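You operate a simulated robot arm through the tools that you are given. There is no shell and no other tool. Be economical: measure what you need, move in short steps, check, and stop when the job is done.

You run a simulated two-armed robot. Do the job below in one go: nothing can be reset, and whatever is moved stays where it is left.

TASK
Wipe up the spill on the top of the steel bench with the cloth and put it back.

The check looks at the end state, three seconds after you hand in, the way a careful person would. Anything else that was tipped, shoved, dropped, spilled or broken makes it a failure. Flat cloth is picked up by pressing the open fingertips on it (5 to 10 N) and closing them slowly along it; thin cloth reads only 2 to 8 mm in the jaws.

THE ROBOT
Two 7-joint arms with two-finger parallel grippers on one trunk, on a base that drives. Base frame: it is fixed to the floor where the robot stands at the start and does not move with it; the origin is under the middle of the robot, x ahead of it, y to its left, z up; the surface under the hand at the start is at about z = 0.86. Units: m, rad, N and s.
The left shoulder is at the start at [-0.082, 0.119, 0.851], the right one opposite. With the tool pointing down near the work surface each hand reaches from about 0.12 to 0.58 m from the robot's upright axis, wherever it stands, measured 20 degrees to its own side. Payload 3.43 kg a hand.
Tool frame (each hand has its own): the origin (TCP) lies between the finger pads and is the grasp point; the fingertips stand 0.03 m ahead of it; z points along the fingers, y is the line along which they close. Largest opening 0.094 m; finger width 0.028, thickness 0.01; the body of the gripper, 0.05 by 0.096 m, starts 0.055 m behind the TCP.
Orientation is told as [roll, pitch, yaw] about the base's x, y, z axes, in that order, counted from this pose: with the fingers straight down and closing along the base's y, the tool's x points along the base's -x, its y along +y and its z along -z.

THE INTERFACE
- The arms move only by the tool jog_arm. It takes "left_commands", "right_commands" or both (then of equal length, played together; a hand with none holds still); each is a list of rows, each a list of 6 numbers: the shift along the base's x, y, z in m, then the turn, a rotation vector about the base's x, y, z in rad. In form: [[dx, dy, dz, wx, wy, wz], ...]. A call has 1 to 20 rows; each row shifts and turns the commanded pose from where the row before left it. "left_jaw" and "right_jaw" are, for a hand that has rows, the opening, from 0 (shut) to 1 (fully open), set as the call begins (left out, the last holds). Each row takes 0.2 s and may step no farther than 0.05 m and 0.15 rad from the row before; otherwise, or with a gripper value out of range, the whole call is refused. Where a pose cannot be reached the arm comes as near as it can. A force on the tool above 40 N (or 10 N above the force at the start of the call, whichever is more), or a blocked arm, ends the call early, and 0.2 s more pass. The fingers move at their own pace (about 0.153 m/s each) and stop on an object; they squeeze with about 35 N. The grip force told is the motor's: it shows also when the fingers shut on nothing. Time passes only in rows, and 0.2 s behind the last, so rows that do not move let the fingers close. It gives the time, the measured TCP pose, the force on the tool (base axes), the opening and the grip force at its end, in the units of the frame above (readings bear some noise), with the torque about the TCP (base axes, N m) and any sound that the robot's microphone picked up, and new pictures: "pictures" is both (left out), scene, wrist or none (wrist: the cameras of the hands that moved).
- Cameras (640 x 400 px; columns grow to the right, rows downward): "scene" is now at [0.0269, -0.0224, 1.5547]; the picture's right is [-0.26, -0.97, 0.00], its down [-0.78, 0.21, -0.60] and it looks along [0.58, -0.15, -0.80] (base axes); focal length 279 px, centre (320, 200). "left" rides on the left gripper at [0.076, -0.014, -0.103] in its tool frame; the picture's right is [0.18, 0.98, 0.00], its down [-0.75, 0.14, -0.64] and it looks along [-0.63, 0.12, 0.77] (tool axes); focal length 243 px, centre (320, 200). "right" rides on the right gripper at [0.076, 0.014, -0.102] in its tool frame; the picture's right is [-0.18, 0.98, 0.00], its down [-0.75, -0.14, -0.64] and it looks along [-0.63, -0.12, 0.77] (tool axes); focal length 243 px, centre (320, 200). There is no depth. A picture from a camera that has moved, and an enlarged one, comes with that camera's place and axes in the base frame and with its lens.
- move_column(by): slides the trunk up (or, below 0, down) by that many m; the arms and the scene camera ride with it, the base frame stays. It gives what a move gives, with no picture.
- steer(legs): drives the robot by 1 to 6 legs, each [ahead, left, turn to the left] in m, m and rad, along the robot's own axes; the way and the turn of a leg run together, so that a leg with both is an arc; at most 1.5 m and 3.142 rad a leg. The arms and the cameras ride along, it lands a little off, and it stops where it bumps. It gives what a move gives, and a new picture of the scene camera.
- turn_head(pan, tilt): turns the head with the scene camera to pan (to the left, within 2.496 rad either way) and tilt (down, from -0.506 to 1.204), counted from straight ahead of the robot. It gives what a move gives, and a new picture of the scene camera.
- enlarge(camera, box): a new picture of the part [left, top, right, bottom] of that camera's present view, enlarged. The clock stands still meanwhile.
- finish_job(): hands the job in; it is judged then, once.

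Go step by step. Nothing tells you exact positions but the pictures and the camera data: compare them with the known pose of the tool, close in by small moves and look again before you grip or let go. The budget is 120 turns and 260 pictures, counting those below and the enlarged ones. Unless the task says otherwise, let go and move clear before handing in, and close with one line.

The tools are called after "Emit:" by a JSON object that holds its "api" and its "payload". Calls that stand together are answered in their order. jog_arm: Moves the arms, as the interface text tells. Its arguments: {"type":"object","properties":{"left_commands":{"type":"array","items":{"type":"array","items":{"type":"number"}}},"left_jaw":{"type":"number"},"right_commands":{"type":"array","items":{"type":"array","items":{"type":"number"}}},"right_jaw":{"type":"number"},"pictures":{"type":"string","enum":["both","scene","wrist","none"]}},"required":[]} The other tools are called the same way: move_column (by) slides the trunk up or down; steer (legs) drives the base; turn_head (pan, tilt) turns the head that bears the scene camera; enlarge (camera, box) takes an enlarged picture of a part of a camera's view; finish_job () hands the job in.

At the start:

```text
clock: 0.0
left_tool_pos: [0.2907, 0.0659, 1.1282]
left_orientation: [0.0, -0.001, 0.001]
left_force: [-0.3, 0.1, 0.0]
left_torque: [0.0, 0.01, 0.01]
left_gripper_width: 0.094
left_grip_force: 0.0
right_tool_pos: [0.3288, -0.1571, 1.0623]
right_orientation: [0.0, 0.001, 0.0]
right_force: [0.9, -0.2, 0.3]
right_torque: [-0.03, 0.01, 0.02]
right_gripper_width: 0.094
right_grip_force: 0.1
trunk travel left (down, up): [-0.275, 0.06]
robot x, y, heading: [0.001, 0.0004, -0.0]
head pan, tilt: [-0.26, 0.932]
```

scene: 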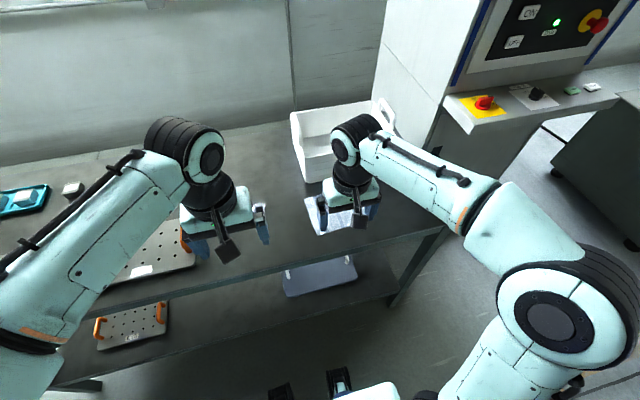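
right: 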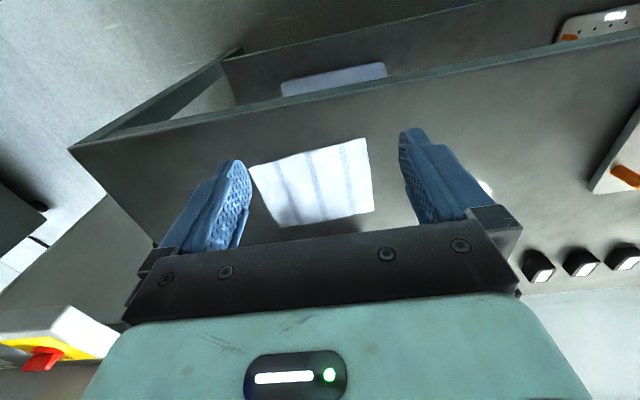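
left: 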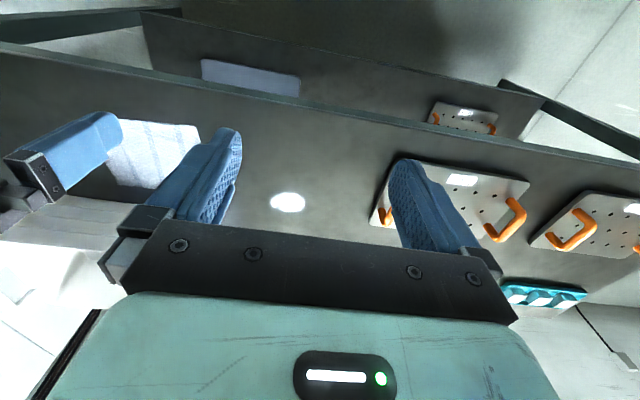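

I see a striped cloth near (0.47, -0.18) and a white patch near (0.53, 0.05), probably the spill. I'll take closer looks before moving.

Emit:
{"api": "enlarge", "payload": {"camera": "left", "box": [220, 140, 420, 265]}}

Emit:
{"api": "enlarge", "payload": {"camera": "right", "box": [220, 110, 540, 310]}}

Emit:
{"api": "jog_arm", "payload": {"left_commands": [[-0.03, 0.03, 0.02, 0, 0, 0], [-0.03, 0.04, 0.02, 0, 0, 0], [-0.03, 0.04, 0.0, 0, 0, 0], [0, 0.04, 0, 0, 0, 0]], "right_commands": [[-0.03, -0.03, 0.02, 0, 0, 0], [-0.03, -0.03, 0.02, 0, 0, 0], [-0.03, -0.02, 0.02, 0, 0, 0], [-0.02, 0, 0.02, 0, 0, 0]]}}

```text
3.20 times, centred on (320, 202) of left
camera zoom: at [0.213, 0.0517, 1.231], right [-0.18, 0.98, 0.0], down [0.75, 0.14, 0.64], along [0.63, 0.12, -0.77], focal length 776 px, centre (320, 192)
```

zoom: 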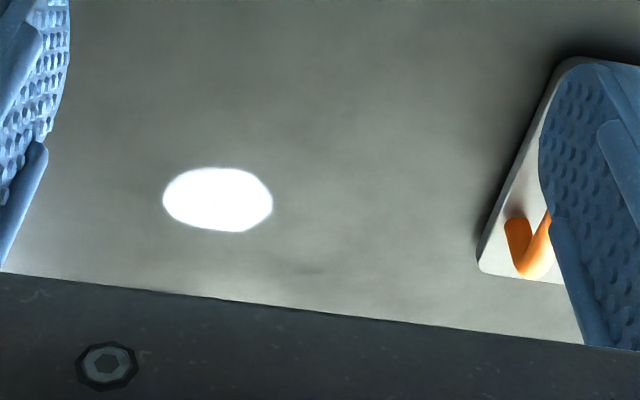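

```text
2.00 times, centred on (380, 210) of right
camera zoom: at [0.2511, -0.144, 1.1631], right [0.18, 0.98, 0.0], down [0.75, -0.14, 0.64], along [0.63, -0.12, -0.77], focal length 485 px, centre (200, 180)
```

zoom: 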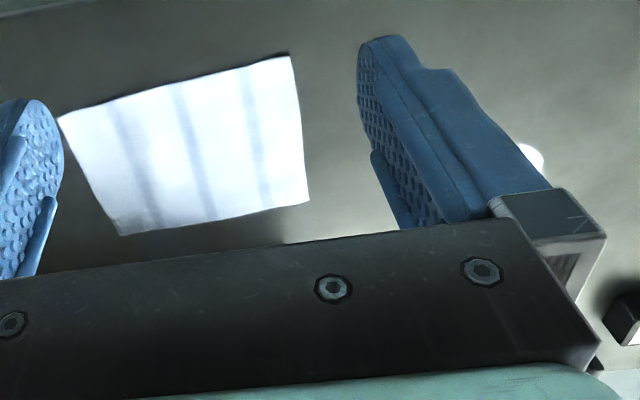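

```text
refused: row 2 steps farther than a row can; nothing moved
```

The cloth and spill are clear. The last move was refused for step size, so I'll back both arms off in smaller steps to see the whole bench.

Emit:
{"api": "jog_arm", "payload": {"left_commands": [[-0.025, 0.03, 0.01, 0, 0, 0], [-0.025, 0.03, 0.01, 0, 0, 0], [-0.025, 0.03, 0.0, 0, 0, 0], [-0.02, 0.03, 0, 0, 0, 0], [0, 0.04, 0, 0, 0, 0]], "right_commands": [[-0.025, -0.03, 0.02, 0, 0, 0], [-0.025, -0.03, 0.02, 0, 0, 0], [-0.025, -0.02, 0.02, 0, 0, 0], [-0.02, 0, 0.02, 0, 0, 0], [0, 0, 0, 0, 0, 0]]}}

Emit:
{"api": "turn_head", "payload": {"pan": 0.0, "tilt": 0.8}}

```text
clock: 1.2
left_tool_pos: [0.196, 0.2264, 1.1484]
left_orientation: [0.0, 0.0, -0.003]
left_force: [0.2, 0.4, -0.4]
left_torque: [-0.03, -0.01, 0.03]
left_gripper_width: 0.0941
left_grip_force: 0.0
right_tool_pos: [0.2319, -0.2383, 1.1418]
right_orientation: [-0.001, -0.001, 0.001]
right_force: [-0.2, 0.2, -0.2]
right_torque: [0.01, 0.01, 0.0]
right_gripper_width: 0.0939
right_grip_force: 0.0
trunk travel left (down, up): [-0.275, 0.06]
robot x, y, heading: [0.0004, 0.0023, -0.002]
head pan, tilt: [-0.26, 0.932]
camera scene: at [0.0276, -0.0219, 1.5547], right [-0.26, -0.97, 0.0], down [-0.78, 0.21, -0.6], along [0.58, -0.15, -0.8], focal length 279 px, centre (320, 200)
camera right: at [0.1561, -0.2239, 1.2429], right [0.18, 0.98, 0.0], down [0.75, -0.14, 0.64], along [0.63, -0.12, -0.77], focal length 243 px, centre (320, 200)
camera left: at [0.1187, 0.2123, 1.25], right [-0.18, 0.98, 0.0], down [0.75, 0.14, 0.64], along [0.63, 0.12, -0.77], focal length 243 px, centre (320, 200)
```

scene: 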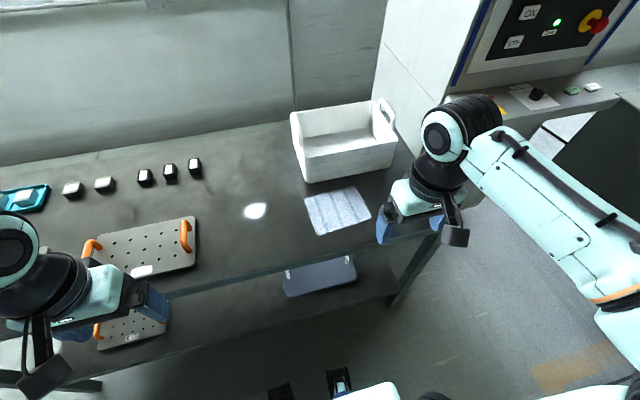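
right: 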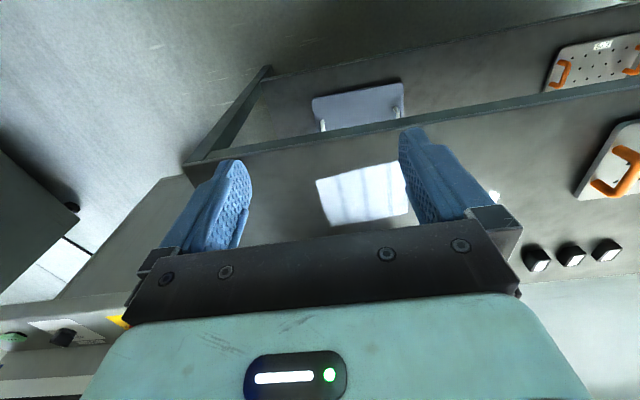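
left: 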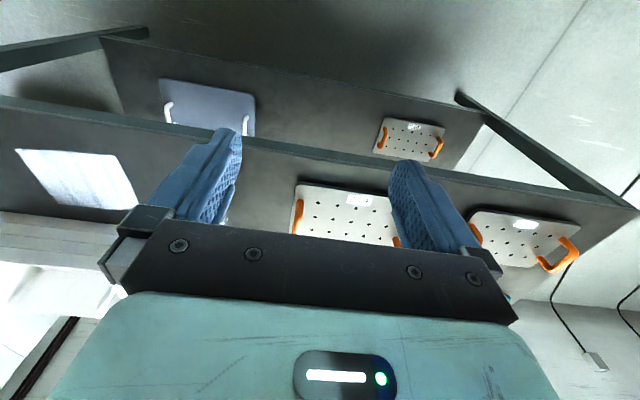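

```text
clock: 2.0
left_tool_pos: [0.1958, 0.2254, 1.1494]
left_orientation: [-0.001, 0.0, -0.001]
left_force: [-0.7, -0.9, -0.2]
left_torque: [0.01, 0.0, 0.0]
left_gripper_width: 0.0939
left_grip_force: 0.2
right_tool_pos: [0.2319, -0.2376, 1.1408]
right_orientation: [0.0, 0.0, 0.001]
right_force: [-0.5, -0.1, 0.8]
right_torque: [0.0, 0.01, -0.01]
right_gripper_width: 0.094
right_grip_force: 0.0
trunk travel left (down, up): [-0.275, 0.06]
robot x, y, heading: [0.0005, -0.0012, 0.001]
head pan, tilt: [0.0, 0.799]
camera scene: at [0.0362, -0.0035, 1.5649], right [0.0, -1.0, 0.0], down [-0.72, 0.0, -0.7], along [0.7, 0.0, -0.72], focal length 279 px, centre (320, 200)
```

scene: 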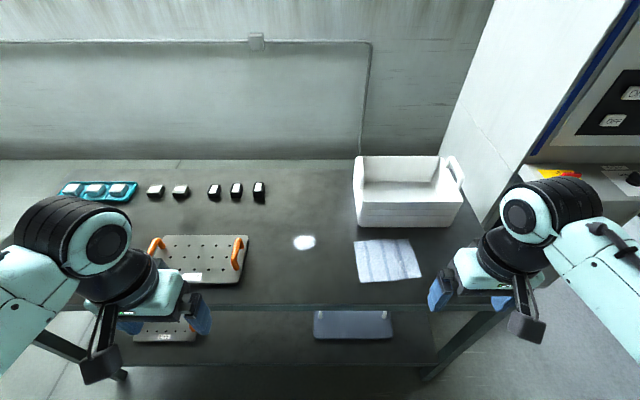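

The full bench is visible now. I put the cloth at x 0.41–0.55, y -0.11 to -0.285 and the spill at about (0.54, 0.046), about 7 cm wide. I'll bring the right hand over the cloth's centre.

Emit:
{"api": "enlarge", "payload": {"camera": "scene", "box": [240, 190, 480, 340]}}

Emit:
{"api": "jog_arm", "payload": {"right_commands": [[0.035, 0.006, -0.015, 0, 0, 0], [0.035, 0.006, -0.02, 0, 0, 0], [0.035, 0.006, -0.02, 0, 0, 0], [0.035, 0.006, -0.02, 0, 0, 0], [0.035, 0.006, -0.02, 0, 0, 0], [0.035, 0.006, -0.02, 0, 0, 0], [0.035, 0.004, -0.02, 0, 0, 0], [0, 0, 0, 0, 0, 0]], "right_jaw": 0.75}}

```text
2.67 times, centred on (360, 265) of scene
camera zoom: at [0.0362, -0.0035, 1.5649], right [0.0, -1.0, 0.0], down [-0.72, 0.0, -0.7], along [0.7, 0.0, -0.72], focal length 744 px, centre (213, 27)
```

zoom: 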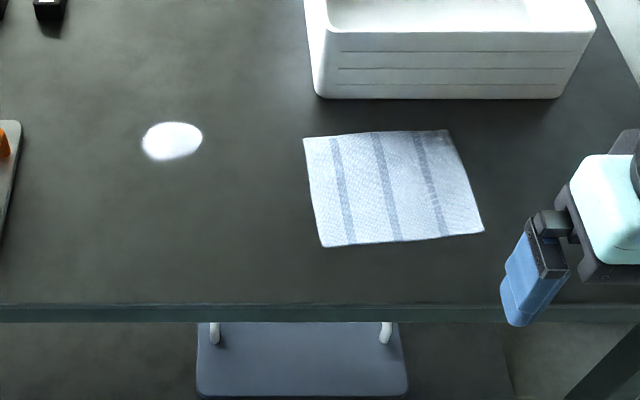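

```text
clock: 3.8
left_tool_pos: [0.1949, 0.2258, 1.1483]
left_orientation: [0.0, -0.001, 0.0]
left_force: [-0.5, -0.4, 0.1]
left_torque: [-0.01, -0.01, 0.0]
left_gripper_width: 0.0939
left_grip_force: 0.2
right_tool_pos: [0.4781, -0.2014, 1.0095]
right_orientation: [0.0, 0.0, -0.001]
right_force: [-0.3, 0.3, 1.1]
right_torque: [-0.01, -0.01, -0.03]
right_gripper_width: 0.0704
right_grip_force: 0.1
trunk travel left (down, up): [-0.275, 0.06]
robot x, y, heading: [-0.0011, -0.0013, 0.0]
head pan, tilt: [0.0, 0.799]
camera scene: at [0.0354, -0.0035, 1.5649], right [0.0, -1.0, 0.0], down [-0.72, 0.0, -0.7], along [0.7, 0.0, -0.72], focal length 279 px, centre (320, 200)
camera right: at [0.4023, -0.1878, 1.1098], right [0.18, 0.98, 0.0], down [0.75, -0.14, 0.64], along [0.63, -0.12, -0.77], focal length 243 px, centre (320, 200)
```

scene: 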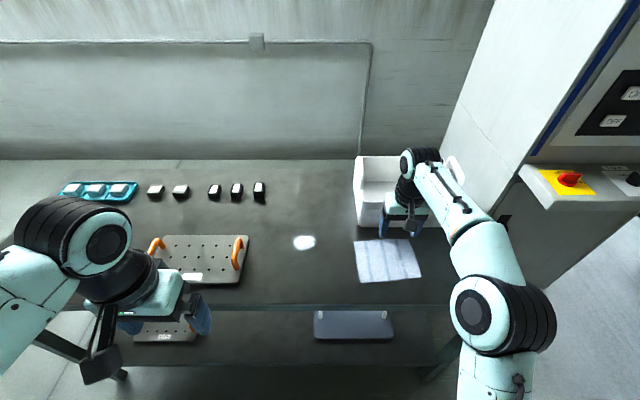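
right: 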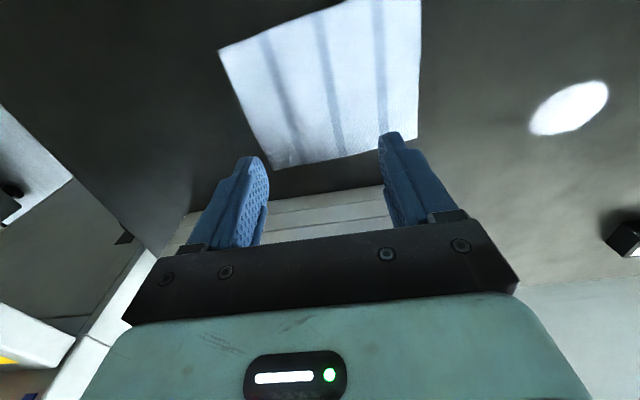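

The cloth position agrees in both cameras. I'm descending to just above the cloth, then pressing in small steps.

Emit:
{"api": "jog_arm", "payload": {"right_commands": [[0, 0, -0.035, 0, 0, 0], [0, 0, -0.035, 0, 0, 0], [0, 0, -0.03, 0, 0, 0], [0, 0, -0.008, 0, 0, 0], [0, 0, 0, 0, 0, 0]], "pictures": "wrist"}}

```text
clock: 5.0
left_tool_pos: [0.1949, 0.2251, 1.1486]
left_orientation: [0.0, 0.001, 0.001]
left_force: [-0.5, -0.2, -1.0]
left_torque: [0.0, -0.01, 0.02]
left_gripper_width: 0.094
left_grip_force: 0.1
right_tool_pos: [0.4773, -0.1988, 0.8985]
right_orientation: [0.002, 0.001, 0.0]
right_force: [0.3, 0.7, -0.8]
right_torque: [-0.02, -0.02, 0.0]
right_gripper_width: 0.0704
right_grip_force: 0.0
trunk travel left (down, up): [-0.275, 0.06]
robot x, y, heading: [0.0003, -0.0011, -0.003]
head pan, tilt: [0.0, 0.799]
camera right: at [0.4002, -0.1856, 1.0003], right [0.18, 0.98, 0.0], down [0.75, -0.14, 0.64], along [0.63, -0.12, -0.77], focal length 243 px, centre (320, 200)
```

right: 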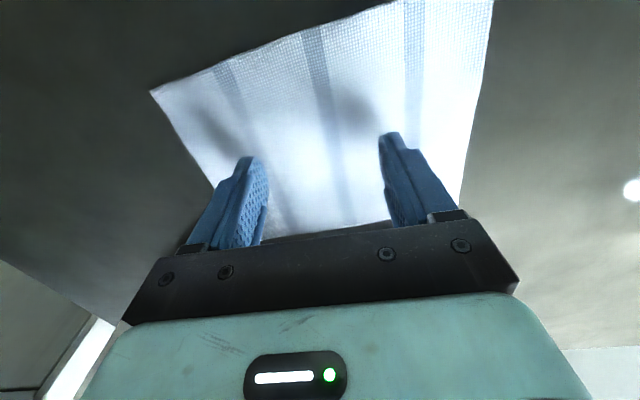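

The fingertips are about 8 mm above the cloth. I'll press down gently until I feel 5–10 N.

Emit:
{"api": "jog_arm", "payload": {"right_commands": [[0, 0, -0.004, 0, 0, 0], [0, 0, -0.003, 0, 0, 0], [0, 0, 0, 0, 0, 0]], "pictures": "none"}}

Emit:
{"api": "jog_arm", "payload": {"right_commands": [[0, 0, -0.002, 0, 0, 0], [0, 0, 0, 0, 0, 0]], "pictures": "none"}}

```text
clock: 5.8
left_tool_pos: [0.1947, 0.2256, 1.1489]
left_orientation: [-0.001, 0.0, 0.001]
left_force: [0.1, 0.7, 0.1]
left_torque: [-0.02, 0.02, 0.0]
left_gripper_width: 0.0938
left_grip_force: 0.0
right_tool_pos: [0.4769, -0.1979, 0.8913]
right_orientation: [-0.001, -0.001, -0.002]
right_force: [-0.3, -0.4, -0.6]
right_torque: [0.02, -0.02, -0.03]
right_gripper_width: 0.0706
right_grip_force: 0.0
trunk travel left (down, up): [-0.275, 0.06]
robot x, y, heading: [0.0034, 0.0003, 0.003]
head pan, tilt: [0.0, 0.799]
```

```text
clock: 6.4
left_tool_pos: [0.1955, 0.2258, 1.1495]
left_orientation: [0.001, 0.0, 0.0]
left_force: [-1.3, -0.2, 0.5]
left_torque: [0.02, 0.03, -0.02]
left_gripper_width: 0.0939
left_grip_force: 0.1
right_tool_pos: [0.4777, -0.1973, 0.8904]
right_orientation: [0.0, -0.004, 0.001]
right_force: [-0.4, -1.4, 9.7]
right_torque: [-0.05, 0.06, 0.01]
right_gripper_width: 0.0705
right_grip_force: 0.0
trunk travel left (down, up): [-0.275, 0.06]
robot x, y, heading: [-0.0015, -0.0011, -0.005]
head pan, tilt: [0.0, 0.799]
```

Contact reads 9.7 N, so I'm closing the fingers slowly in steps.

Emit:
{"api": "jog_arm", "payload": {"right_commands": [[0, 0, 0, 0, 0, 0], [0, 0, 0, 0, 0, 0]], "right_jaw": 0.6, "pictures": "wrist"}}

Emit:
{"api": "jog_arm", "payload": {"right_commands": [[0, 0, 0, 0, 0, 0], [0, 0, 0, 0, 0, 0]], "right_jaw": 0.45, "pictures": "none"}}

Emit:
{"api": "jog_arm", "payload": {"right_commands": [[0, 0, 0, 0, 0, 0], [0, 0, 0, 0, 0, 0]], "right_jaw": 0.3, "pictures": "wrist"}}

```text
clock: 7.0
left_tool_pos: [0.1941, 0.2264, 1.1497]
left_orientation: [0.0, 0.0, 0.0]
left_force: [1.6, -0.2, 0.0]
left_torque: [0.02, 0.0, 0.01]
left_gripper_width: 0.094
left_grip_force: 0.1
right_tool_pos: [0.4767, -0.196, 0.8914]
right_orientation: [0.001, -0.005, -0.001]
right_force: [1.8, 0.7, 14.9]
right_torque: [-0.13, 0.06, -0.01]
right_gripper_width: 0.0557
right_grip_force: 0.1
trunk travel left (down, up): [-0.275, 0.06]
robot x, y, heading: [0.0019, 0.0035, 0.004]
head pan, tilt: [0.0, 0.799]
camera right: at [0.4002, -0.1834, 0.9922], right [0.18, 0.98, 0.0], down [0.75, -0.14, 0.64], along [0.63, -0.12, -0.76], focal length 243 px, centre (320, 200)
```

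right: 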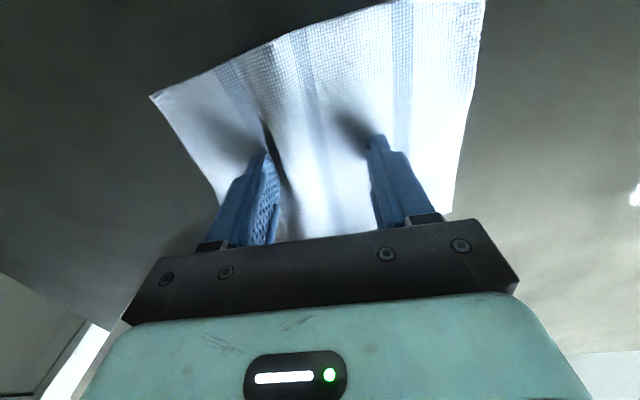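

```text
clock: 7.6
left_tool_pos: [0.1945, 0.2271, 1.1483]
left_orientation: [0.0, -0.003, -0.001]
left_force: [0.7, -0.6, 0.6]
left_torque: [0.0, 0.0, 0.03]
left_gripper_width: 0.0939
left_grip_force: 0.1
right_tool_pos: [0.4771, -0.1969, 0.8906]
right_orientation: [0.0, -0.004, 0.0]
right_force: [0.3, -1.6, 18.4]
right_torque: [0.0, 0.09, -0.01]
right_gripper_width: 0.0407
right_grip_force: 0.1
trunk travel left (down, up): [-0.275, 0.06]
robot x, y, heading: [-0.0023, -0.0014, 0.005]
head pan, tilt: [0.0, 0.799]
```

```text
clock: 8.2
left_tool_pos: [0.1929, 0.2258, 1.1476]
left_orientation: [0.0, -0.002, 0.0]
left_force: [-0.3, 0.5, -0.4]
left_torque: [0.01, -0.01, -0.04]
left_gripper_width: 0.0937
left_grip_force: 0.1
right_tool_pos: [0.4768, -0.1984, 0.8904]
right_orientation: [-0.001, -0.003, 0.0]
right_force: [0.3, -0.1, 21.9]
right_torque: [0.0, 0.09, 0.0]
right_gripper_width: 0.0265
right_grip_force: 0.0
trunk travel left (down, up): [-0.275, 0.06]
robot x, y, heading: [-0.0025, -0.001, -0.006]
head pan, tilt: [0.0, 0.799]
camera right: at [0.3997, -0.1837, 0.9922], right [0.18, 0.98, 0.0], down [0.75, -0.14, 0.64], along [0.63, -0.12, -0.76], focal length 243 px, centre (320, 200)
```

right: 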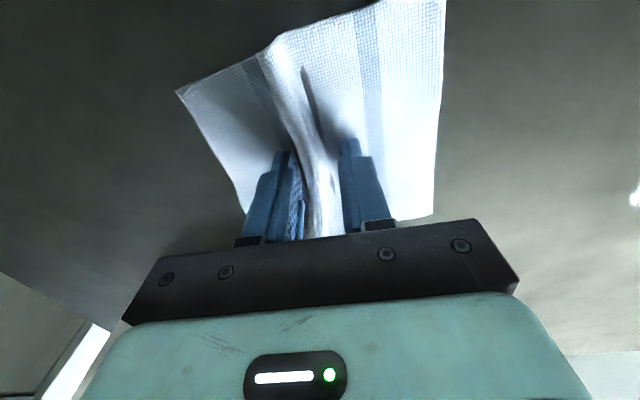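

The cloth is bunching up between the fingers. The force has climbed to 22 N, so I'll ease up 1 mm and finish closing.

Emit:
{"api": "jog_arm", "payload": {"right_commands": [[0, 0, 0.001, 0, 0, 0], [0, 0, 0, 0, 0, 0]], "right_jaw": 0.15, "pictures": "none"}}

Emit:
{"api": "jog_arm", "payload": {"right_commands": [[0, 0, 0, 0, 0, 0], [0, 0, 0, 0, 0, 0], [0, 0, 0, 0, 0, 0]], "right_jaw": 0.0, "pictures": "wrist"}}

```text
clock: 8.8
left_tool_pos: [0.1934, 0.2259, 1.1483]
left_orientation: [-0.002, -0.002, 0.002]
left_force: [-0.6, -0.9, 0.7]
left_torque: [0.04, 0.03, -0.03]
left_gripper_width: 0.0941
left_grip_force: 0.0
right_tool_pos: [0.477, -0.1975, 0.8915]
right_orientation: [0.0, 0.002, 0.001]
right_force: [-0.6, -0.1, 17.5]
right_torque: [0.0, 0.03, 0.0]
right_gripper_width: 0.0124
right_grip_force: 0.1
trunk travel left (down, up): [-0.275, 0.06]
robot x, y, heading: [-0.0014, -0.0007, 0.0]
head pan, tilt: [0.0, 0.799]
```

```text
clock: 9.6
left_tool_pos: [0.1939, 0.2272, 1.1499]
left_orientation: [0.0, 0.0, 0.0]
left_force: [-0.1, 0.4, 1.0]
left_torque: [-0.03, 0.01, 0.05]
left_gripper_width: 0.0941
left_grip_force: 0.1
right_tool_pos: [0.4764, -0.1963, 0.8911]
right_orientation: [0.001, -0.002, 0.0]
right_force: [0.5, -1.2, 15.9]
right_torque: [0.03, 0.0, -0.02]
right_gripper_width: 0.0019
right_grip_force: 35.5
trunk travel left (down, up): [-0.275, 0.06]
robot x, y, heading: [0.0007, -0.0015, -0.002]
head pan, tilt: [0.0, 0.799]
camera right: at [0.4001, -0.1836, 0.9924], right [0.18, 0.98, 0.0], down [0.75, -0.14, 0.64], along [0.63, -0.12, -0.77], focal length 243 px, centre (320, 200)
```

right: 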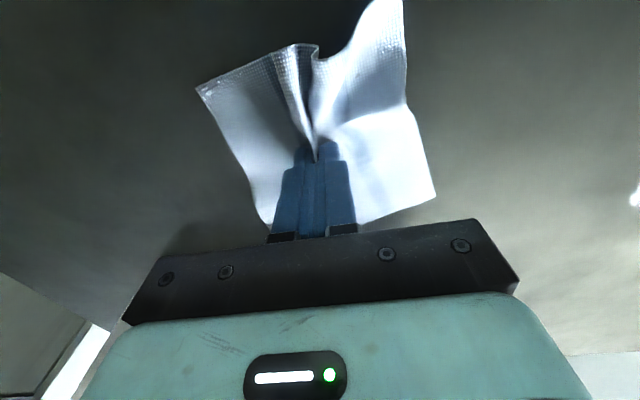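

The jaws read 1.9 mm with 35 N of grip. I'll lift a little to check the cloth is really held.

Emit:
{"api": "jog_arm", "payload": {"right_commands": [[0, 0, 0.02, 0, 0, 0], [0, 0, 0.03, 0, 0, 0], [0, 0, 0.03, 0, 0, 0], [0, 0, 0, 0, 0, 0]]}}

```text
clock: 10.6
left_tool_pos: [0.1957, 0.2255, 1.1493]
left_orientation: [0.002, 0.0, 0.001]
left_force: [-0.1, -0.3, -0.1]
left_torque: [-0.02, 0.0, 0.03]
left_gripper_width: 0.0939
left_grip_force: 0.0
right_tool_pos: [0.4765, -0.1963, 0.9714]
right_orientation: [0.0, 0.0, 0.0]
right_force: [0.3, -0.9, -0.9]
right_torque: [-0.01, 0.0, 0.0]
right_gripper_width: 0.0022
right_grip_force: 35.3
trunk travel left (down, up): [-0.275, 0.06]
robot x, y, heading: [-0.0004, 0.0013, -0.002]
head pan, tilt: [0.0, 0.799]
camera scene: at [0.0364, -0.0034, 1.5649], right [0.0, -1.0, 0.0], down [-0.72, 0.0, -0.7], along [0.7, 0.0, -0.72], focal length 279 px, centre (320, 200)
camera right: at [0.4004, -0.1838, 1.0725], right [0.18, 0.98, 0.0], down [0.75, -0.14, 0.64], along [0.63, -0.12, -0.77], focal length 243 px, centre (320, 200)
```

scene: 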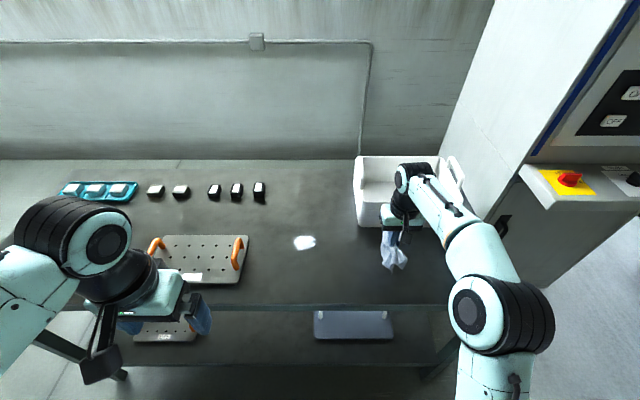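
right: 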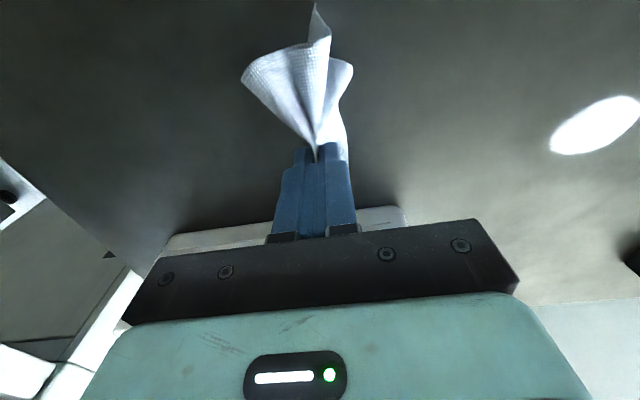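

The cloth is held. I'm carrying it to the near side of the spill, which is centred at about (0.535, 0.046).

Emit:
{"api": "jog_arm", "payload": {"right_commands": [[0.015, 0.04, 0, 0, 0, 0], [0.015, 0.04, 0, 0, 0, 0], [0.015, 0.04, -0.01, 0, 0, 0], [0.012, 0.04, -0.01, 0, 0, 0], [0, 0.01, -0.01, 0, 0, 0], [0, 0, 0, 0, 0, 0]]}}

```text
clock: 12.0
left_tool_pos: [0.1956, 0.2264, 1.1481]
left_orientation: [0.0, 0.0, 0.001]
left_force: [0.0, 0.4, 0.5]
left_torque: [-0.01, 0.0, -0.01]
left_gripper_width: 0.0939
left_grip_force: 0.1
right_tool_pos: [0.5277, -0.0283, 0.9379]
right_orientation: [0.001, 0.001, 0.0]
right_force: [0.5, -0.3, -0.3]
right_torque: [0.02, 0.01, 0.02]
right_gripper_width: 0.0024
right_grip_force: 34.9
right hand out of reach, approached as far as the arm can: row 4
trunk travel left (down, up): [-0.275, 0.06]
robot x, y, heading: [0.0037, -0.0005, -0.001]
head pan, tilt: [0.0, 0.799]
camera scene: at [0.0364, -0.0032, 1.5649], right [0.0, -1.0, 0.0], down [-0.72, 0.0, -0.7], along [0.7, 0.0, -0.72], focal length 279 px, centre (320, 200)
camera right: at [0.4517, -0.0145, 1.0387], right [0.18, 0.98, 0.0], down [0.75, -0.14, 0.64], along [0.63, -0.12, -0.77], focal length 243 px, centre (320, 200)
```

scene: 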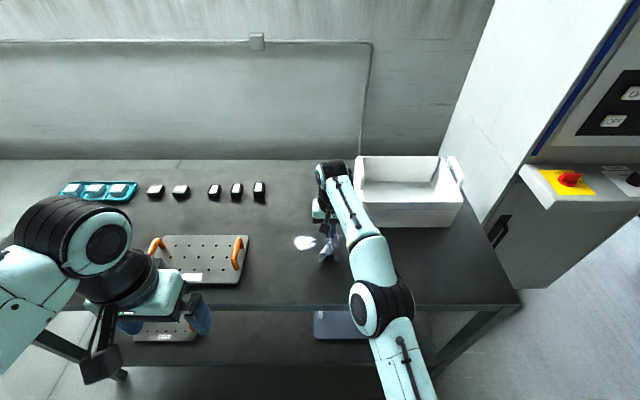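
right: 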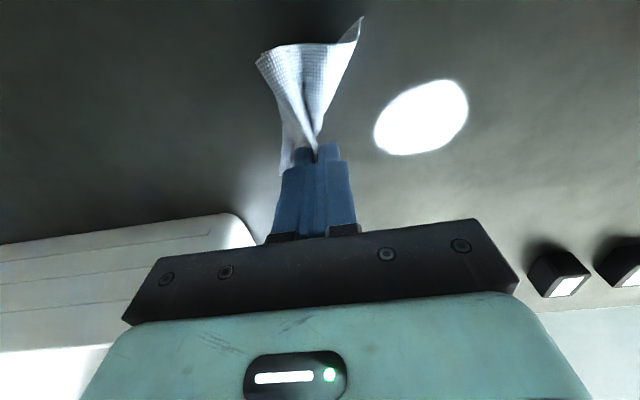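

The right arm is at its reach limit here, so I'll shift the base. First I'll look down to check the clearance ahead of the robot.

Emit:
{"api": "turn_head", "payload": {"pan": 0.0, "tilt": 1.2}}

```text
clock: 12.8
left_tool_pos: [0.1954, 0.2254, 1.1489]
left_orientation: [0.0, -0.001, 0.0]
left_force: [-0.3, 0.8, 1.2]
left_torque: [0.01, -0.01, 0.0]
left_gripper_width: 0.0938
left_grip_force: 0.0
right_tool_pos: [0.5286, -0.0298, 0.9372]
right_orientation: [0.0, 0.002, -0.001]
right_force: [-0.6, 0.8, -0.3]
right_torque: [-0.03, -0.01, 0.01]
right_gripper_width: 0.0022
right_grip_force: 34.4
trunk travel left (down, up): [-0.275, 0.06]
robot x, y, heading: [0.0002, -0.0023, 0.001]
head pan, tilt: [0.0, 1.201]
camera scene: at [0.0116, -0.0034, 1.5372], right [0.0, -1.0, 0.0], down [-0.93, 0.0, -0.36], along [0.36, 0.0, -0.93], focal length 279 px, centre (320, 200)
```

scene: 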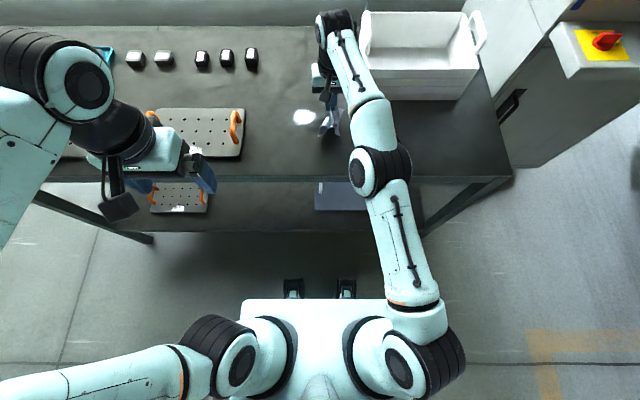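

There is about 19 cm between the base and the bench, so a small drive is safe. I'll lift and draw the hand back, then drive 8 cm ahead and 10 cm left.

Emit:
{"api": "jog_arm", "payload": {"right_commands": [[-0.03, -0.03, 0.02, 0, 0, 0], [-0.03, -0.03, 0.02, 0, 0, 0], [-0.02, -0.02, 0.02, 0, 0, 0], [0, 0, 0, 0, 0, 0]], "pictures": "none"}}

Emit:
{"api": "steer", "payload": {"legs": [[0.08, 0.1, 0]]}}

Emit:
{"api": "turn_head", "payload": {"pan": 0.0, "tilt": 0.9}}

```text
clock: 13.8
left_tool_pos: [0.1953, 0.2262, 1.1485]
left_orientation: [0.001, -0.001, 0.001]
left_force: [0.5, -0.4, 0.0]
left_torque: [0.02, 0.01, -0.01]
left_gripper_width: 0.0941
left_grip_force: 0.0
right_tool_pos: [0.4488, -0.1084, 0.9975]
right_orientation: [0.0, 0.001, 0.0]
right_force: [0.0, -0.1, -0.5]
right_torque: [-0.03, 0.02, 0.0]
right_gripper_width: 0.0021
right_grip_force: 34.9
trunk travel left (down, up): [-0.275, 0.06]
robot x, y, heading: [0.0009, 0.0017, -0.0]
head pan, tilt: [0.0, 1.201]
```

```text
clock: 15.4
left_tool_pos: [0.2727, 0.3282, 1.1474]
left_orientation: [0.001, 0.0, 0.002]
left_force: [-0.8, 0.2, 0.3]
left_torque: [-0.01, -0.02, -0.01]
left_gripper_width: 0.094
left_grip_force: 0.0
right_tool_pos: [0.5263, -0.0077, 0.997]
right_orientation: [0.002, 0.0, 0.0]
right_force: [0.2, 0.1, -0.5]
right_torque: [-0.01, -0.01, -0.01]
right_gripper_width: 0.0021
right_grip_force: 35.0
trunk travel left (down, up): [-0.275, 0.06]
robot x, y, heading: [0.0785, 0.1002, -0.001]
head pan, tilt: [0.0, 1.201]
camera scene: at [0.0903, 0.0985, 1.5371], right [0.0, -1.0, 0.0], down [-0.93, 0.0, -0.36], along [0.36, 0.0, -0.93], focal length 279 px, centre (320, 200)
```

scene: 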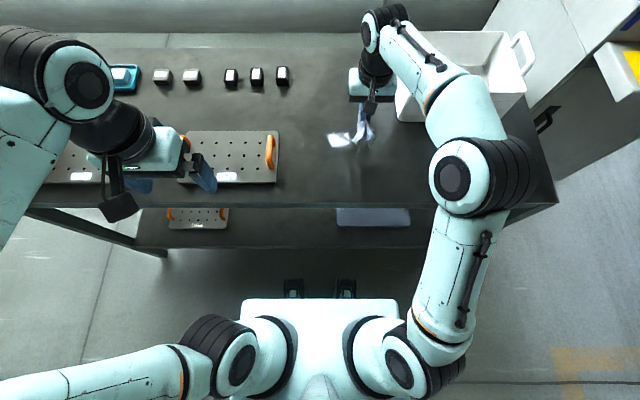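

```text
clock: 16.2
left_tool_pos: [0.2746, 0.3268, 1.1489]
left_orientation: [0.0, 0.001, 0.0]
left_force: [-0.5, 0.2, 0.0]
left_torque: [0.0, 0.0, 0.02]
left_gripper_width: 0.0943
left_grip_force: 0.0
right_tool_pos: [0.5258, -0.0075, 0.9978]
right_orientation: [0.001, 0.0, -0.002]
right_force: [0.6, 0.3, -0.3]
right_torque: [0.0, 0.0, 0.05]
right_gripper_width: 0.0021
right_grip_force: 34.9
trunk travel left (down, up): [-0.275, 0.06]
robot x, y, heading: [0.0797, 0.1026, -0.001]
head pan, tilt: [0.0, 0.901]
camera scene: at [0.1096, 0.0981, 1.5569], right [0.0, -1.0, 0.0], down [-0.78, 0.0, -0.62], along [0.62, 0.0, -0.78], focal length 279 px, centre (320, 200)
```

scene: 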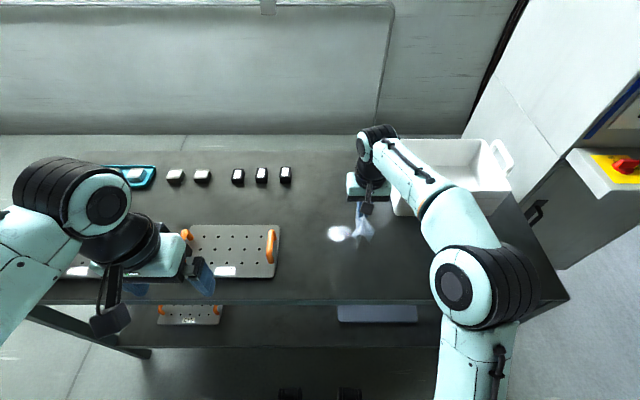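

The hand now has reach to spare. I'm lowering the cloth to the bench at the near edge of the spill.

Emit:
{"api": "jog_arm", "payload": {"right_commands": [[0.005, 0.0, -0.04, 0, 0, 0], [0.004, 0, -0.035, 0, 0, 0], [0, 0, -0.02, 0, 0, 0], [0, 0, -0.006, 0, 0, 0], [0, 0, 0, 0, 0, 0]], "pictures": "wrist"}}

```text
clock: 17.4
left_tool_pos: [0.2738, 0.3281, 1.1488]
left_orientation: [0.0, -0.001, 0.0]
left_force: [0.5, -0.7, 0.2]
left_torque: [0.0, 0.0, 0.0]
left_gripper_width: 0.0939
left_grip_force: 0.0
right_tool_pos: [0.5337, -0.007, 0.8967]
right_orientation: [-0.001, 0.0, -0.001]
right_force: [0.2, 0.4, 0.7]
right_torque: [0.02, -0.01, -0.03]
right_gripper_width: 0.0021
right_grip_force: 35.1
trunk travel left (down, up): [-0.275, 0.06]
robot x, y, heading: [0.0806, 0.1021, -0.001]
head pan, tilt: [0.0, 0.901]
camera right: at [0.4582, 0.0065, 0.9983], right [0.18, 0.98, 0.0], down [0.75, -0.14, 0.64], along [0.63, -0.12, -0.77], focal length 243 px, centre (320, 200)
```

right: 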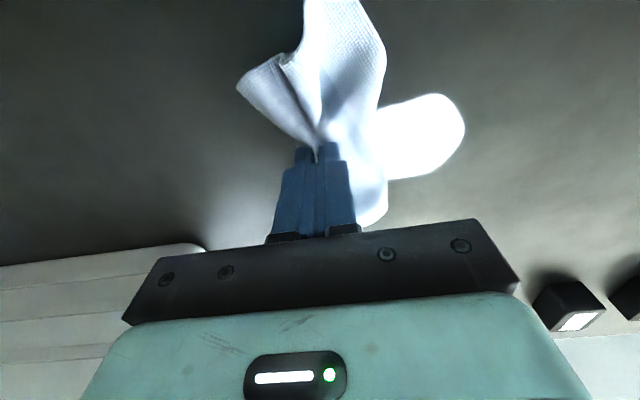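

The spill lies just beside the cloth. I'll press down lightly and make the first stroke across it.

Emit:
{"api": "jog_arm", "payload": {"right_commands": [[0, 0, -0.004, 0, 0, 0], [0, 0, -0.002, 0, 0, 0], [0, 0, 0, 0, 0, 0]], "pictures": "none"}}

```text
clock: 18.2
left_tool_pos: [0.2733, 0.3275, 1.1486]
left_orientation: [-0.001, 0.001, -0.001]
left_force: [-0.3, 0.8, 0.4]
left_torque: [0.01, 0.0, 0.02]
left_gripper_width: 0.0938
left_grip_force: 0.0
right_tool_pos: [0.5351, -0.0063, 0.8931]
right_orientation: [0.001, -0.002, 0.0]
right_force: [-1.5, 1.5, 6.5]
right_torque: [0.06, 0.02, -0.03]
right_gripper_width: 0.002
right_grip_force: 34.5
trunk travel left (down, up): [-0.275, 0.06]
robot x, y, heading: [0.0784, 0.1037, -0.001]
head pan, tilt: [0.0, 0.901]
```

Pressing reads 6.5 N. I'm stroking left across the spill to y ≈ 0.10.

Emit:
{"api": "jog_arm", "payload": {"right_commands": [[0, 0.02, 0, 0, 0, 0], [0, 0.02, 0, 0, 0, 0], [0, 0.02, 0, 0, 0, 0], [0, 0.02, 0, 0, 0, 0], [0, 0.02, 0, 0, 0, 0], [0, 0.01, 0, 0, 0, 0], [0, 0, 0, 0, 0, 0]]}}

```text
clock: 19.8
left_tool_pos: [0.2732, 0.3265, 1.1483]
left_orientation: [0.002, 0.001, 0.001]
left_force: [-0.8, -0.9, 0.0]
left_torque: [-0.01, 0.01, 0.03]
left_gripper_width: 0.0939
left_grip_force: 0.2
right_tool_pos: [0.535, 0.1042, 0.8918]
right_orientation: [0.0, -0.002, 0.0]
right_force: [-0.6, -1.9, 4.7]
right_torque: [-0.01, -0.02, 0.01]
right_gripper_width: 0.0023
right_grip_force: 34.2
trunk travel left (down, up): [-0.275, 0.06]
robot x, y, heading: [0.0772, 0.1056, 0.004]
head pan, tilt: [0.0, 0.901]
camera scene: at [0.1094, 0.0979, 1.557], right [0.0, -1.0, 0.0], down [-0.78, 0.0, -0.62], along [0.62, 0.0, -0.78], focal length 279 px, centre (320, 200)
camera right: at [0.4592, 0.1174, 0.9934], right [0.18, 0.98, 0.0], down [0.75, -0.14, 0.64], along [0.63, -0.12, -0.77], focal length 243 px, centre (320, 200)
```

scene: 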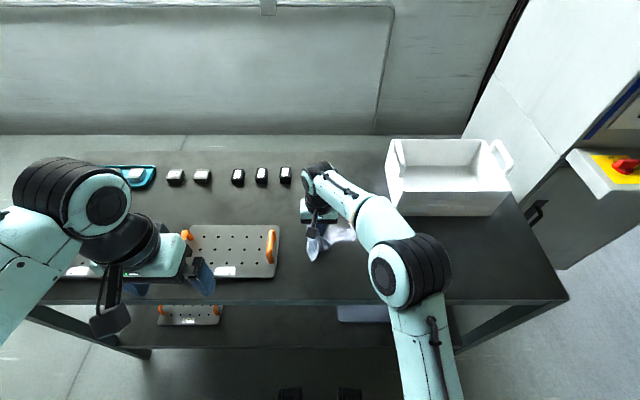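
right: 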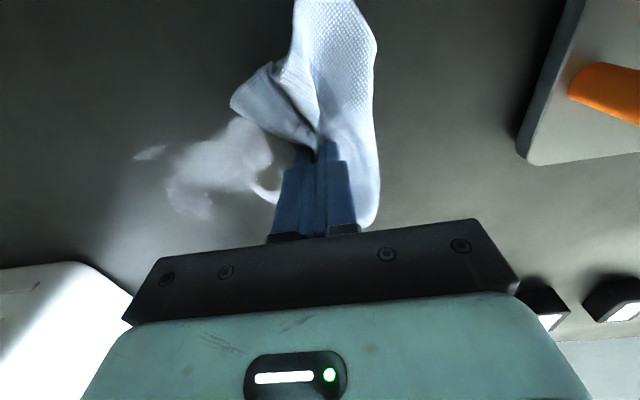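

The stroke thinned the spill and left a smear. I'll make a zig-zag of further strokes covering the area at several x positions.

Emit:
{"api": "jog_arm", "payload": {"right_commands": [[0.015, 0, 0, 0, 0, 0], [0, -0.025, 0, 0, 0, 0], [0, -0.025, 0, 0, 0, 0], [0, -0.025, 0, 0, 0, 0], [0, -0.025, 0, 0, 0, 0], [0, -0.03, 0, 0, 0, 0], [-0.03, 0, 0, 0, 0, 0], [0, 0.025, 0, 0, 0, 0], [0, 0.025, 0, 0, 0, 0], [0, 0.025, 0, 0, 0, 0], [0, 0.025, 0, 0, 0, 0], [0, 0.03, 0, 0, 0, 0], [0.015, 0, 0, 0, 0, 0], [0, -0.025, 0, 0, 0, 0], [0, -0.025, 0, 0, 0, 0], [0, -0.025, 0, 0, 0, 0], [0, -0.025, 0, 0, 0, 0], [0, -0.03, 0, 0, 0, 0], [0, -0.01, 0, 0, 0, 0], [0, 0, 0, 0, 0, 0]], "pictures": "wrist"}}

```text
clock: 24.0
left_tool_pos: [0.2729, 0.3292, 1.1483]
left_orientation: [-0.003, -0.001, -0.001]
left_force: [-0.3, -0.4, 1.4]
left_torque: [0.0, 0.04, 0.01]
left_gripper_width: 0.094
left_grip_force: 0.0
right_tool_pos: [0.5351, -0.0364, 0.8916]
right_orientation: [0.002, -0.006, 0.0]
right_force: [0.5, 7.7, 23.5]
right_torque: [0.25, 0.03, -0.04]
right_gripper_width: 0.0022
right_grip_force: 34.9
trunk travel left (down, up): [-0.275, 0.06]
robot x, y, heading: [0.0779, 0.1021, -0.004]
head pan, tilt: [0.0, 0.901]
camera right: at [0.4584, -0.0227, 0.9928], right [0.18, 0.98, 0.0], down [0.75, -0.14, 0.65], along [0.63, -0.12, -0.76], focal length 243 px, centre (320, 200)
```

right: 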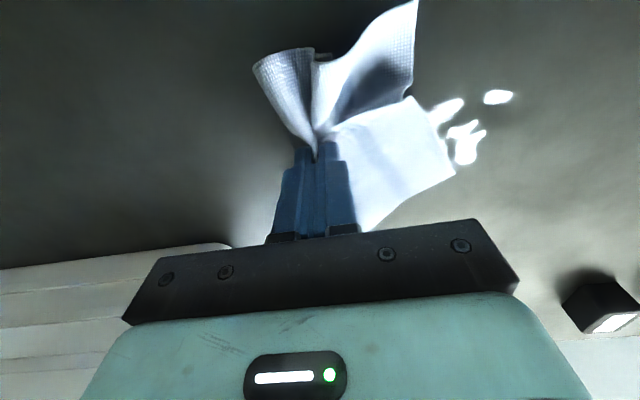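

A few residual drops remain around (0.515–0.54, 0.035–0.06). I'm doing another raster over them.

Emit:
{"api": "jog_arm", "payload": {"right_commands": [[-0.02, 0.01, 0, 0, 0, 0], [0, 0.025, 0, 0, 0, 0], [0, 0.025, 0, 0, 0, 0], [0, 0.025, 0, 0, 0, 0], [0, 0.025, 0, 0, 0, 0], [0, 0.025, 0, 0, 0, 0], [0.022, 0, 0, 0, 0, 0], [0, -0.025, 0, 0, 0, 0], [0, -0.025, 0, 0, 0, 0], [0, -0.025, 0, 0, 0, 0], [0, -0.025, 0, 0, 0, 0], [-0.01, -0.01, 0, 0, 0, 0], [0, 0.025, 0, 0, 0, 0], [0, 0.025, 0, 0, 0, 0], [0, 0.025, 0, 0, 0, 0], [0, 0.025, 0, 0, 0, 0], [0, 0.025, 0, 0, 0, 0], [0, 0.025, 0, 0, 0, 0], [0, 0.01, 0, 0, 0, 0], [0, 0, 0, 0, 0, 0]], "pictures": "wrist"}}

```text
clock: 28.2
left_tool_pos: [0.2725, 0.326, 1.1491]
left_orientation: [0.0, -0.002, -0.001]
left_force: [-0.7, 0.4, 0.4]
left_torque: [-0.03, -0.02, 0.01]
left_gripper_width: 0.0938
left_grip_force: 0.1
right_tool_pos: [0.5266, 0.1459, 0.8926]
right_orientation: [0.004, -0.002, 0.001]
right_force: [0.5, -6.1, 17.3]
right_torque: [-0.18, 0.05, 0.02]
right_gripper_width: 0.0021
right_grip_force: 34.9
trunk travel left (down, up): [-0.275, 0.06]
robot x, y, heading: [0.0759, 0.1006, -0.001]
head pan, tilt: [0.0, 0.901]
camera right: at [0.4504, 0.1598, 0.993], right [0.18, 0.98, 0.0], down [0.75, -0.14, 0.64], along [0.63, -0.12, -0.77], focal length 243 px, centre (320, 200)
```

right: 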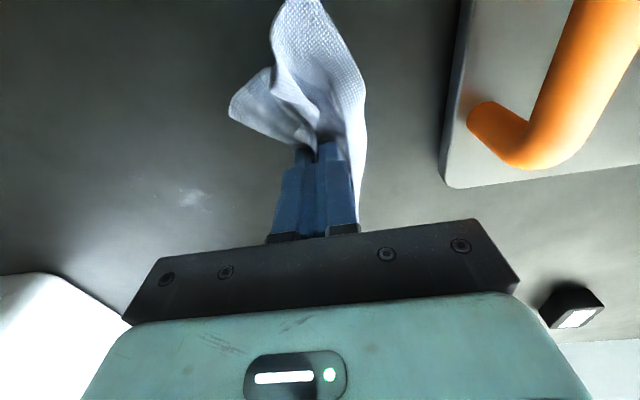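

Only a faint trace remains near (0.54, 0.052). I'll wipe over that again in both directions.

Emit:
{"api": "jog_arm", "payload": {"right_commands": [[0.013, -0.02, 0, 0, 0, 0], [0, -0.025, 0, 0, 0, 0], [0, -0.02, 0, 0, 0, 0], [0, -0.02, 0, 0, 0, 0], [0, -0.02, 0, 0, 0, 0], [0, -0.02, 0, 0, 0, 0], [0, -0.02, 0, 0, 0, 0], [0.01, 0, 0, 0, 0, 0], [0, 0.02, 0, 0, 0, 0], [0, 0.02, 0, 0, 0, 0], [0, 0.02, 0, 0, 0, 0], [0, 0.02, 0, 0, 0, 0], [-0.015, 0.01, 0, 0, 0, 0], [0, -0.02, 0, 0, 0, 0], [0, -0.02, 0, 0, 0, 0], [0, -0.02, 0, 0, 0, 0], [0, -0.02, 0, 0, 0, 0], [0, -0.02, 0, 0, 0, 0], [0, 0, 0.04, 0, 0, 0], [-0.03, -0.02, 0.03, 0, 0, 0]]}}

```text
clock: 32.4
left_tool_pos: [0.2722, 0.3266, 1.1499]
left_orientation: [0.0, 0.0, 0.001]
left_force: [0.5, -0.9, 0.0]
left_torque: [0.02, -0.03, 0.0]
left_gripper_width: 0.094
left_grip_force: 0.1
right_tool_pos: [0.5032, -0.0282, 0.9597]
right_orientation: [0.0, 0.001, 0.001]
right_force: [-0.1, 0.2, 0.1]
right_torque: [-0.01, -0.01, 0.01]
right_gripper_width: 0.002
right_grip_force: 35.0
trunk travel left (down, up): [-0.275, 0.06]
robot x, y, heading: [0.0792, 0.098, 0.001]
head pan, tilt: [0.0, 0.901]
camera scene: at [0.1079, 0.0972, 1.5569], right [0.0, -1.0, 0.0], down [-0.78, 0.0, -0.62], along [0.62, 0.0, -0.78], focal length 279 px, centre (320, 200)
camera right: at [0.4267, -0.0146, 1.0628], right [0.18, 0.98, 0.0], down [0.75, -0.14, 0.64], along [0.63, -0.12, -0.77], focal length 243 px, centre (320, 200)
```

scene: 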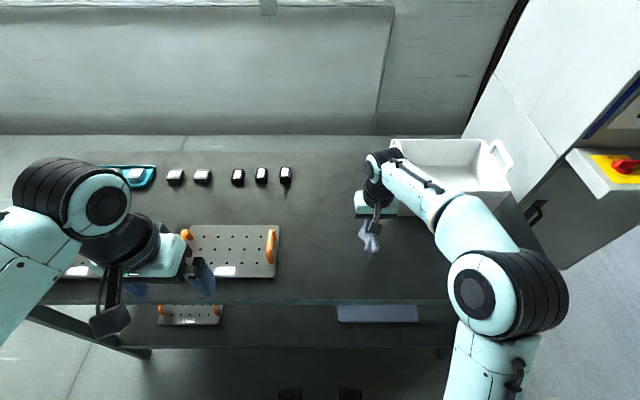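
right: 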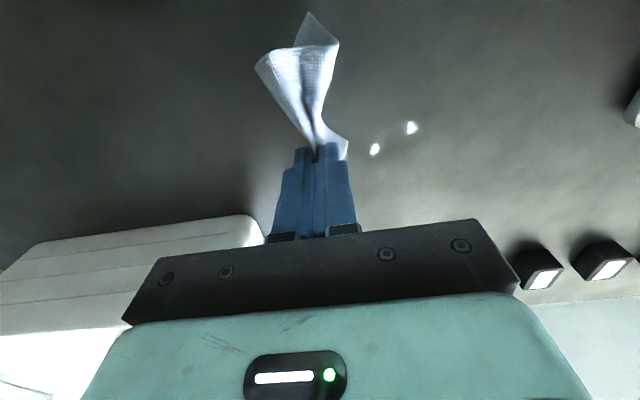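

Two tiny spots are left, near (0.541, 0.015) and (0.527, 0.046). I'll zoom in to check for more.

Emit:
{"api": "enlarge", "payload": {"camera": "right", "box": [320, 70, 512, 190]}}

Emit:
{"api": "enlarge", "payload": {"camera": "scene", "box": [270, 180, 430, 280]}}

```text
3.33 times, centred on (416, 130) of right
camera zoom: at [0.4267, -0.0146, 1.0628], right [0.18, 0.98, 0.0], down [0.75, -0.14, 0.64], along [0.63, -0.12, -0.77], focal length 809 px, centre (0, 433)
```

zoom: 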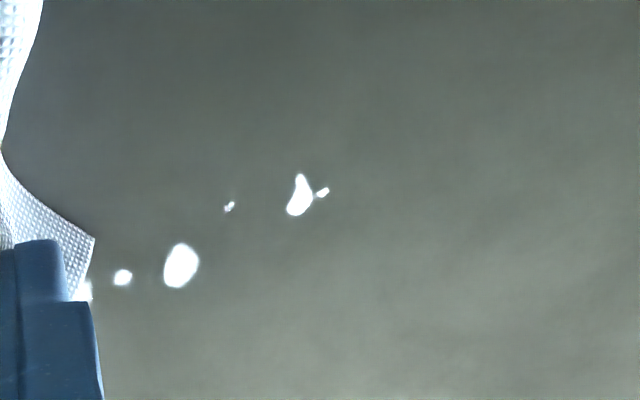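

```text
4.00 times, centred on (350, 230) of scene
camera zoom: at [0.1079, 0.0972, 1.5569], right [0.0, -1.0, 0.0], down [-0.78, 0.0, -0.62], along [0.62, 0.0, -0.78], focal length 1116 px, centre (200, 80)
```

zoom: 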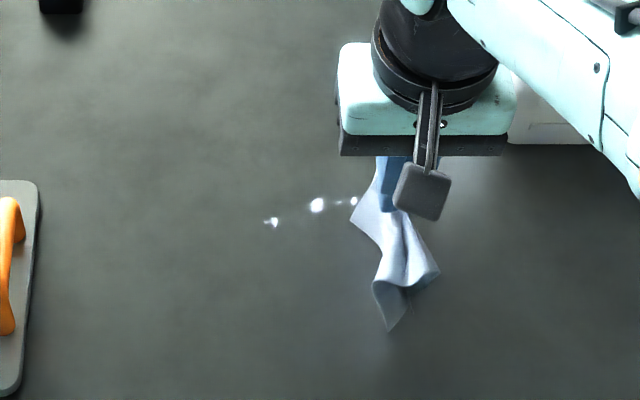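

A line of tiny drops sits along x ≈ 0.54 from y ≈ -0.02 to 0.05. I'll put the cloth down beyond one end and wipe along that line.

Emit:
{"api": "jog_arm", "payload": {"right_commands": [[0.02, -0.02, -0.02, 0, 0, 0], [0.02, -0.012, -0.03, 0, 0, 0], [0, 0, -0.012, 0, 0, 0], [0, 0, -0.006, 0, 0, 0], [0, 0.015, 0, 0, 0, 0], [0, 0.015, 0, 0, 0, 0], [0, 0.015, 0, 0, 0, 0], [0, 0.015, 0, 0, 0, 0], [0, 0.015, 0, 0, 0, 0], [0, 0.015, 0, 0, 0, 0], [0, 0.015, 0, 0, 0, 0], [0, 0.015, 0, 0, 0, 0], [0, 0.015, 0, 0, 0, 0], [0, 0.015, 0, 0, 0, 0], [0, 0.015, 0, 0, 0, 0], [0, 0, 0, 0, 0, 0]], "pictures": "wrist"}}

Emit:
{"api": "enlarge", "payload": {"camera": "right", "box": [80, 100, 320, 250]}}

```text
clock: 35.8
left_tool_pos: [0.2739, 0.3273, 1.1485]
left_orientation: [0.001, -0.001, 0.0]
left_force: [-0.1, 0.8, -0.3]
left_torque: [0.02, -0.01, 0.02]
left_gripper_width: 0.094
left_grip_force: 0.0
right_tool_pos: [0.5462, 0.1073, 0.8934]
right_orientation: [0.001, 0.0, 0.0]
right_force: [-0.2, 0.4, -0.3]
right_torque: [-0.02, -0.02, -0.01]
right_gripper_width: 0.002
right_grip_force: 35.2
trunk travel left (down, up): [-0.275, 0.06]
robot x, y, heading: [0.0828, 0.0995, 0.001]
head pan, tilt: [0.0, 0.901]
camera right: at [0.47, 0.12, 0.9947], right [0.18, 0.98, 0.0], down [0.75, -0.14, 0.64], along [0.63, -0.12, -0.77], focal length 243 px, centre (320, 200)
```

right: 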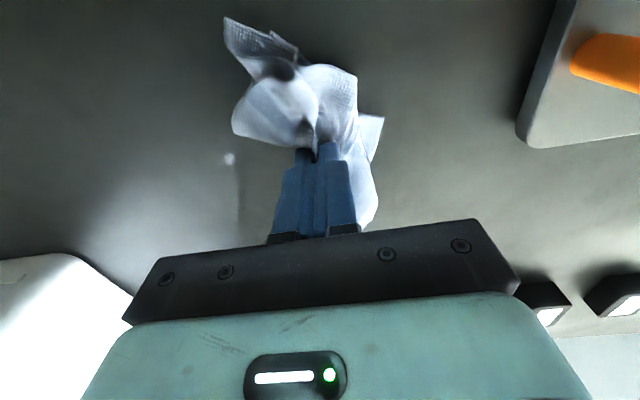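

```text
2.67 times, centred on (200, 175) of right
camera zoom: at [0.47, 0.12, 0.9947], right [0.18, 0.98, 0.0], down [0.75, -0.14, 0.64], along [0.63, -0.12, -0.77], focal length 647 px, centre (640, 267)
```

zoom: 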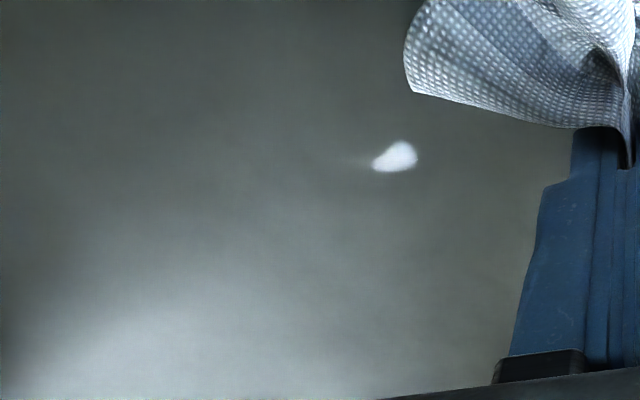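

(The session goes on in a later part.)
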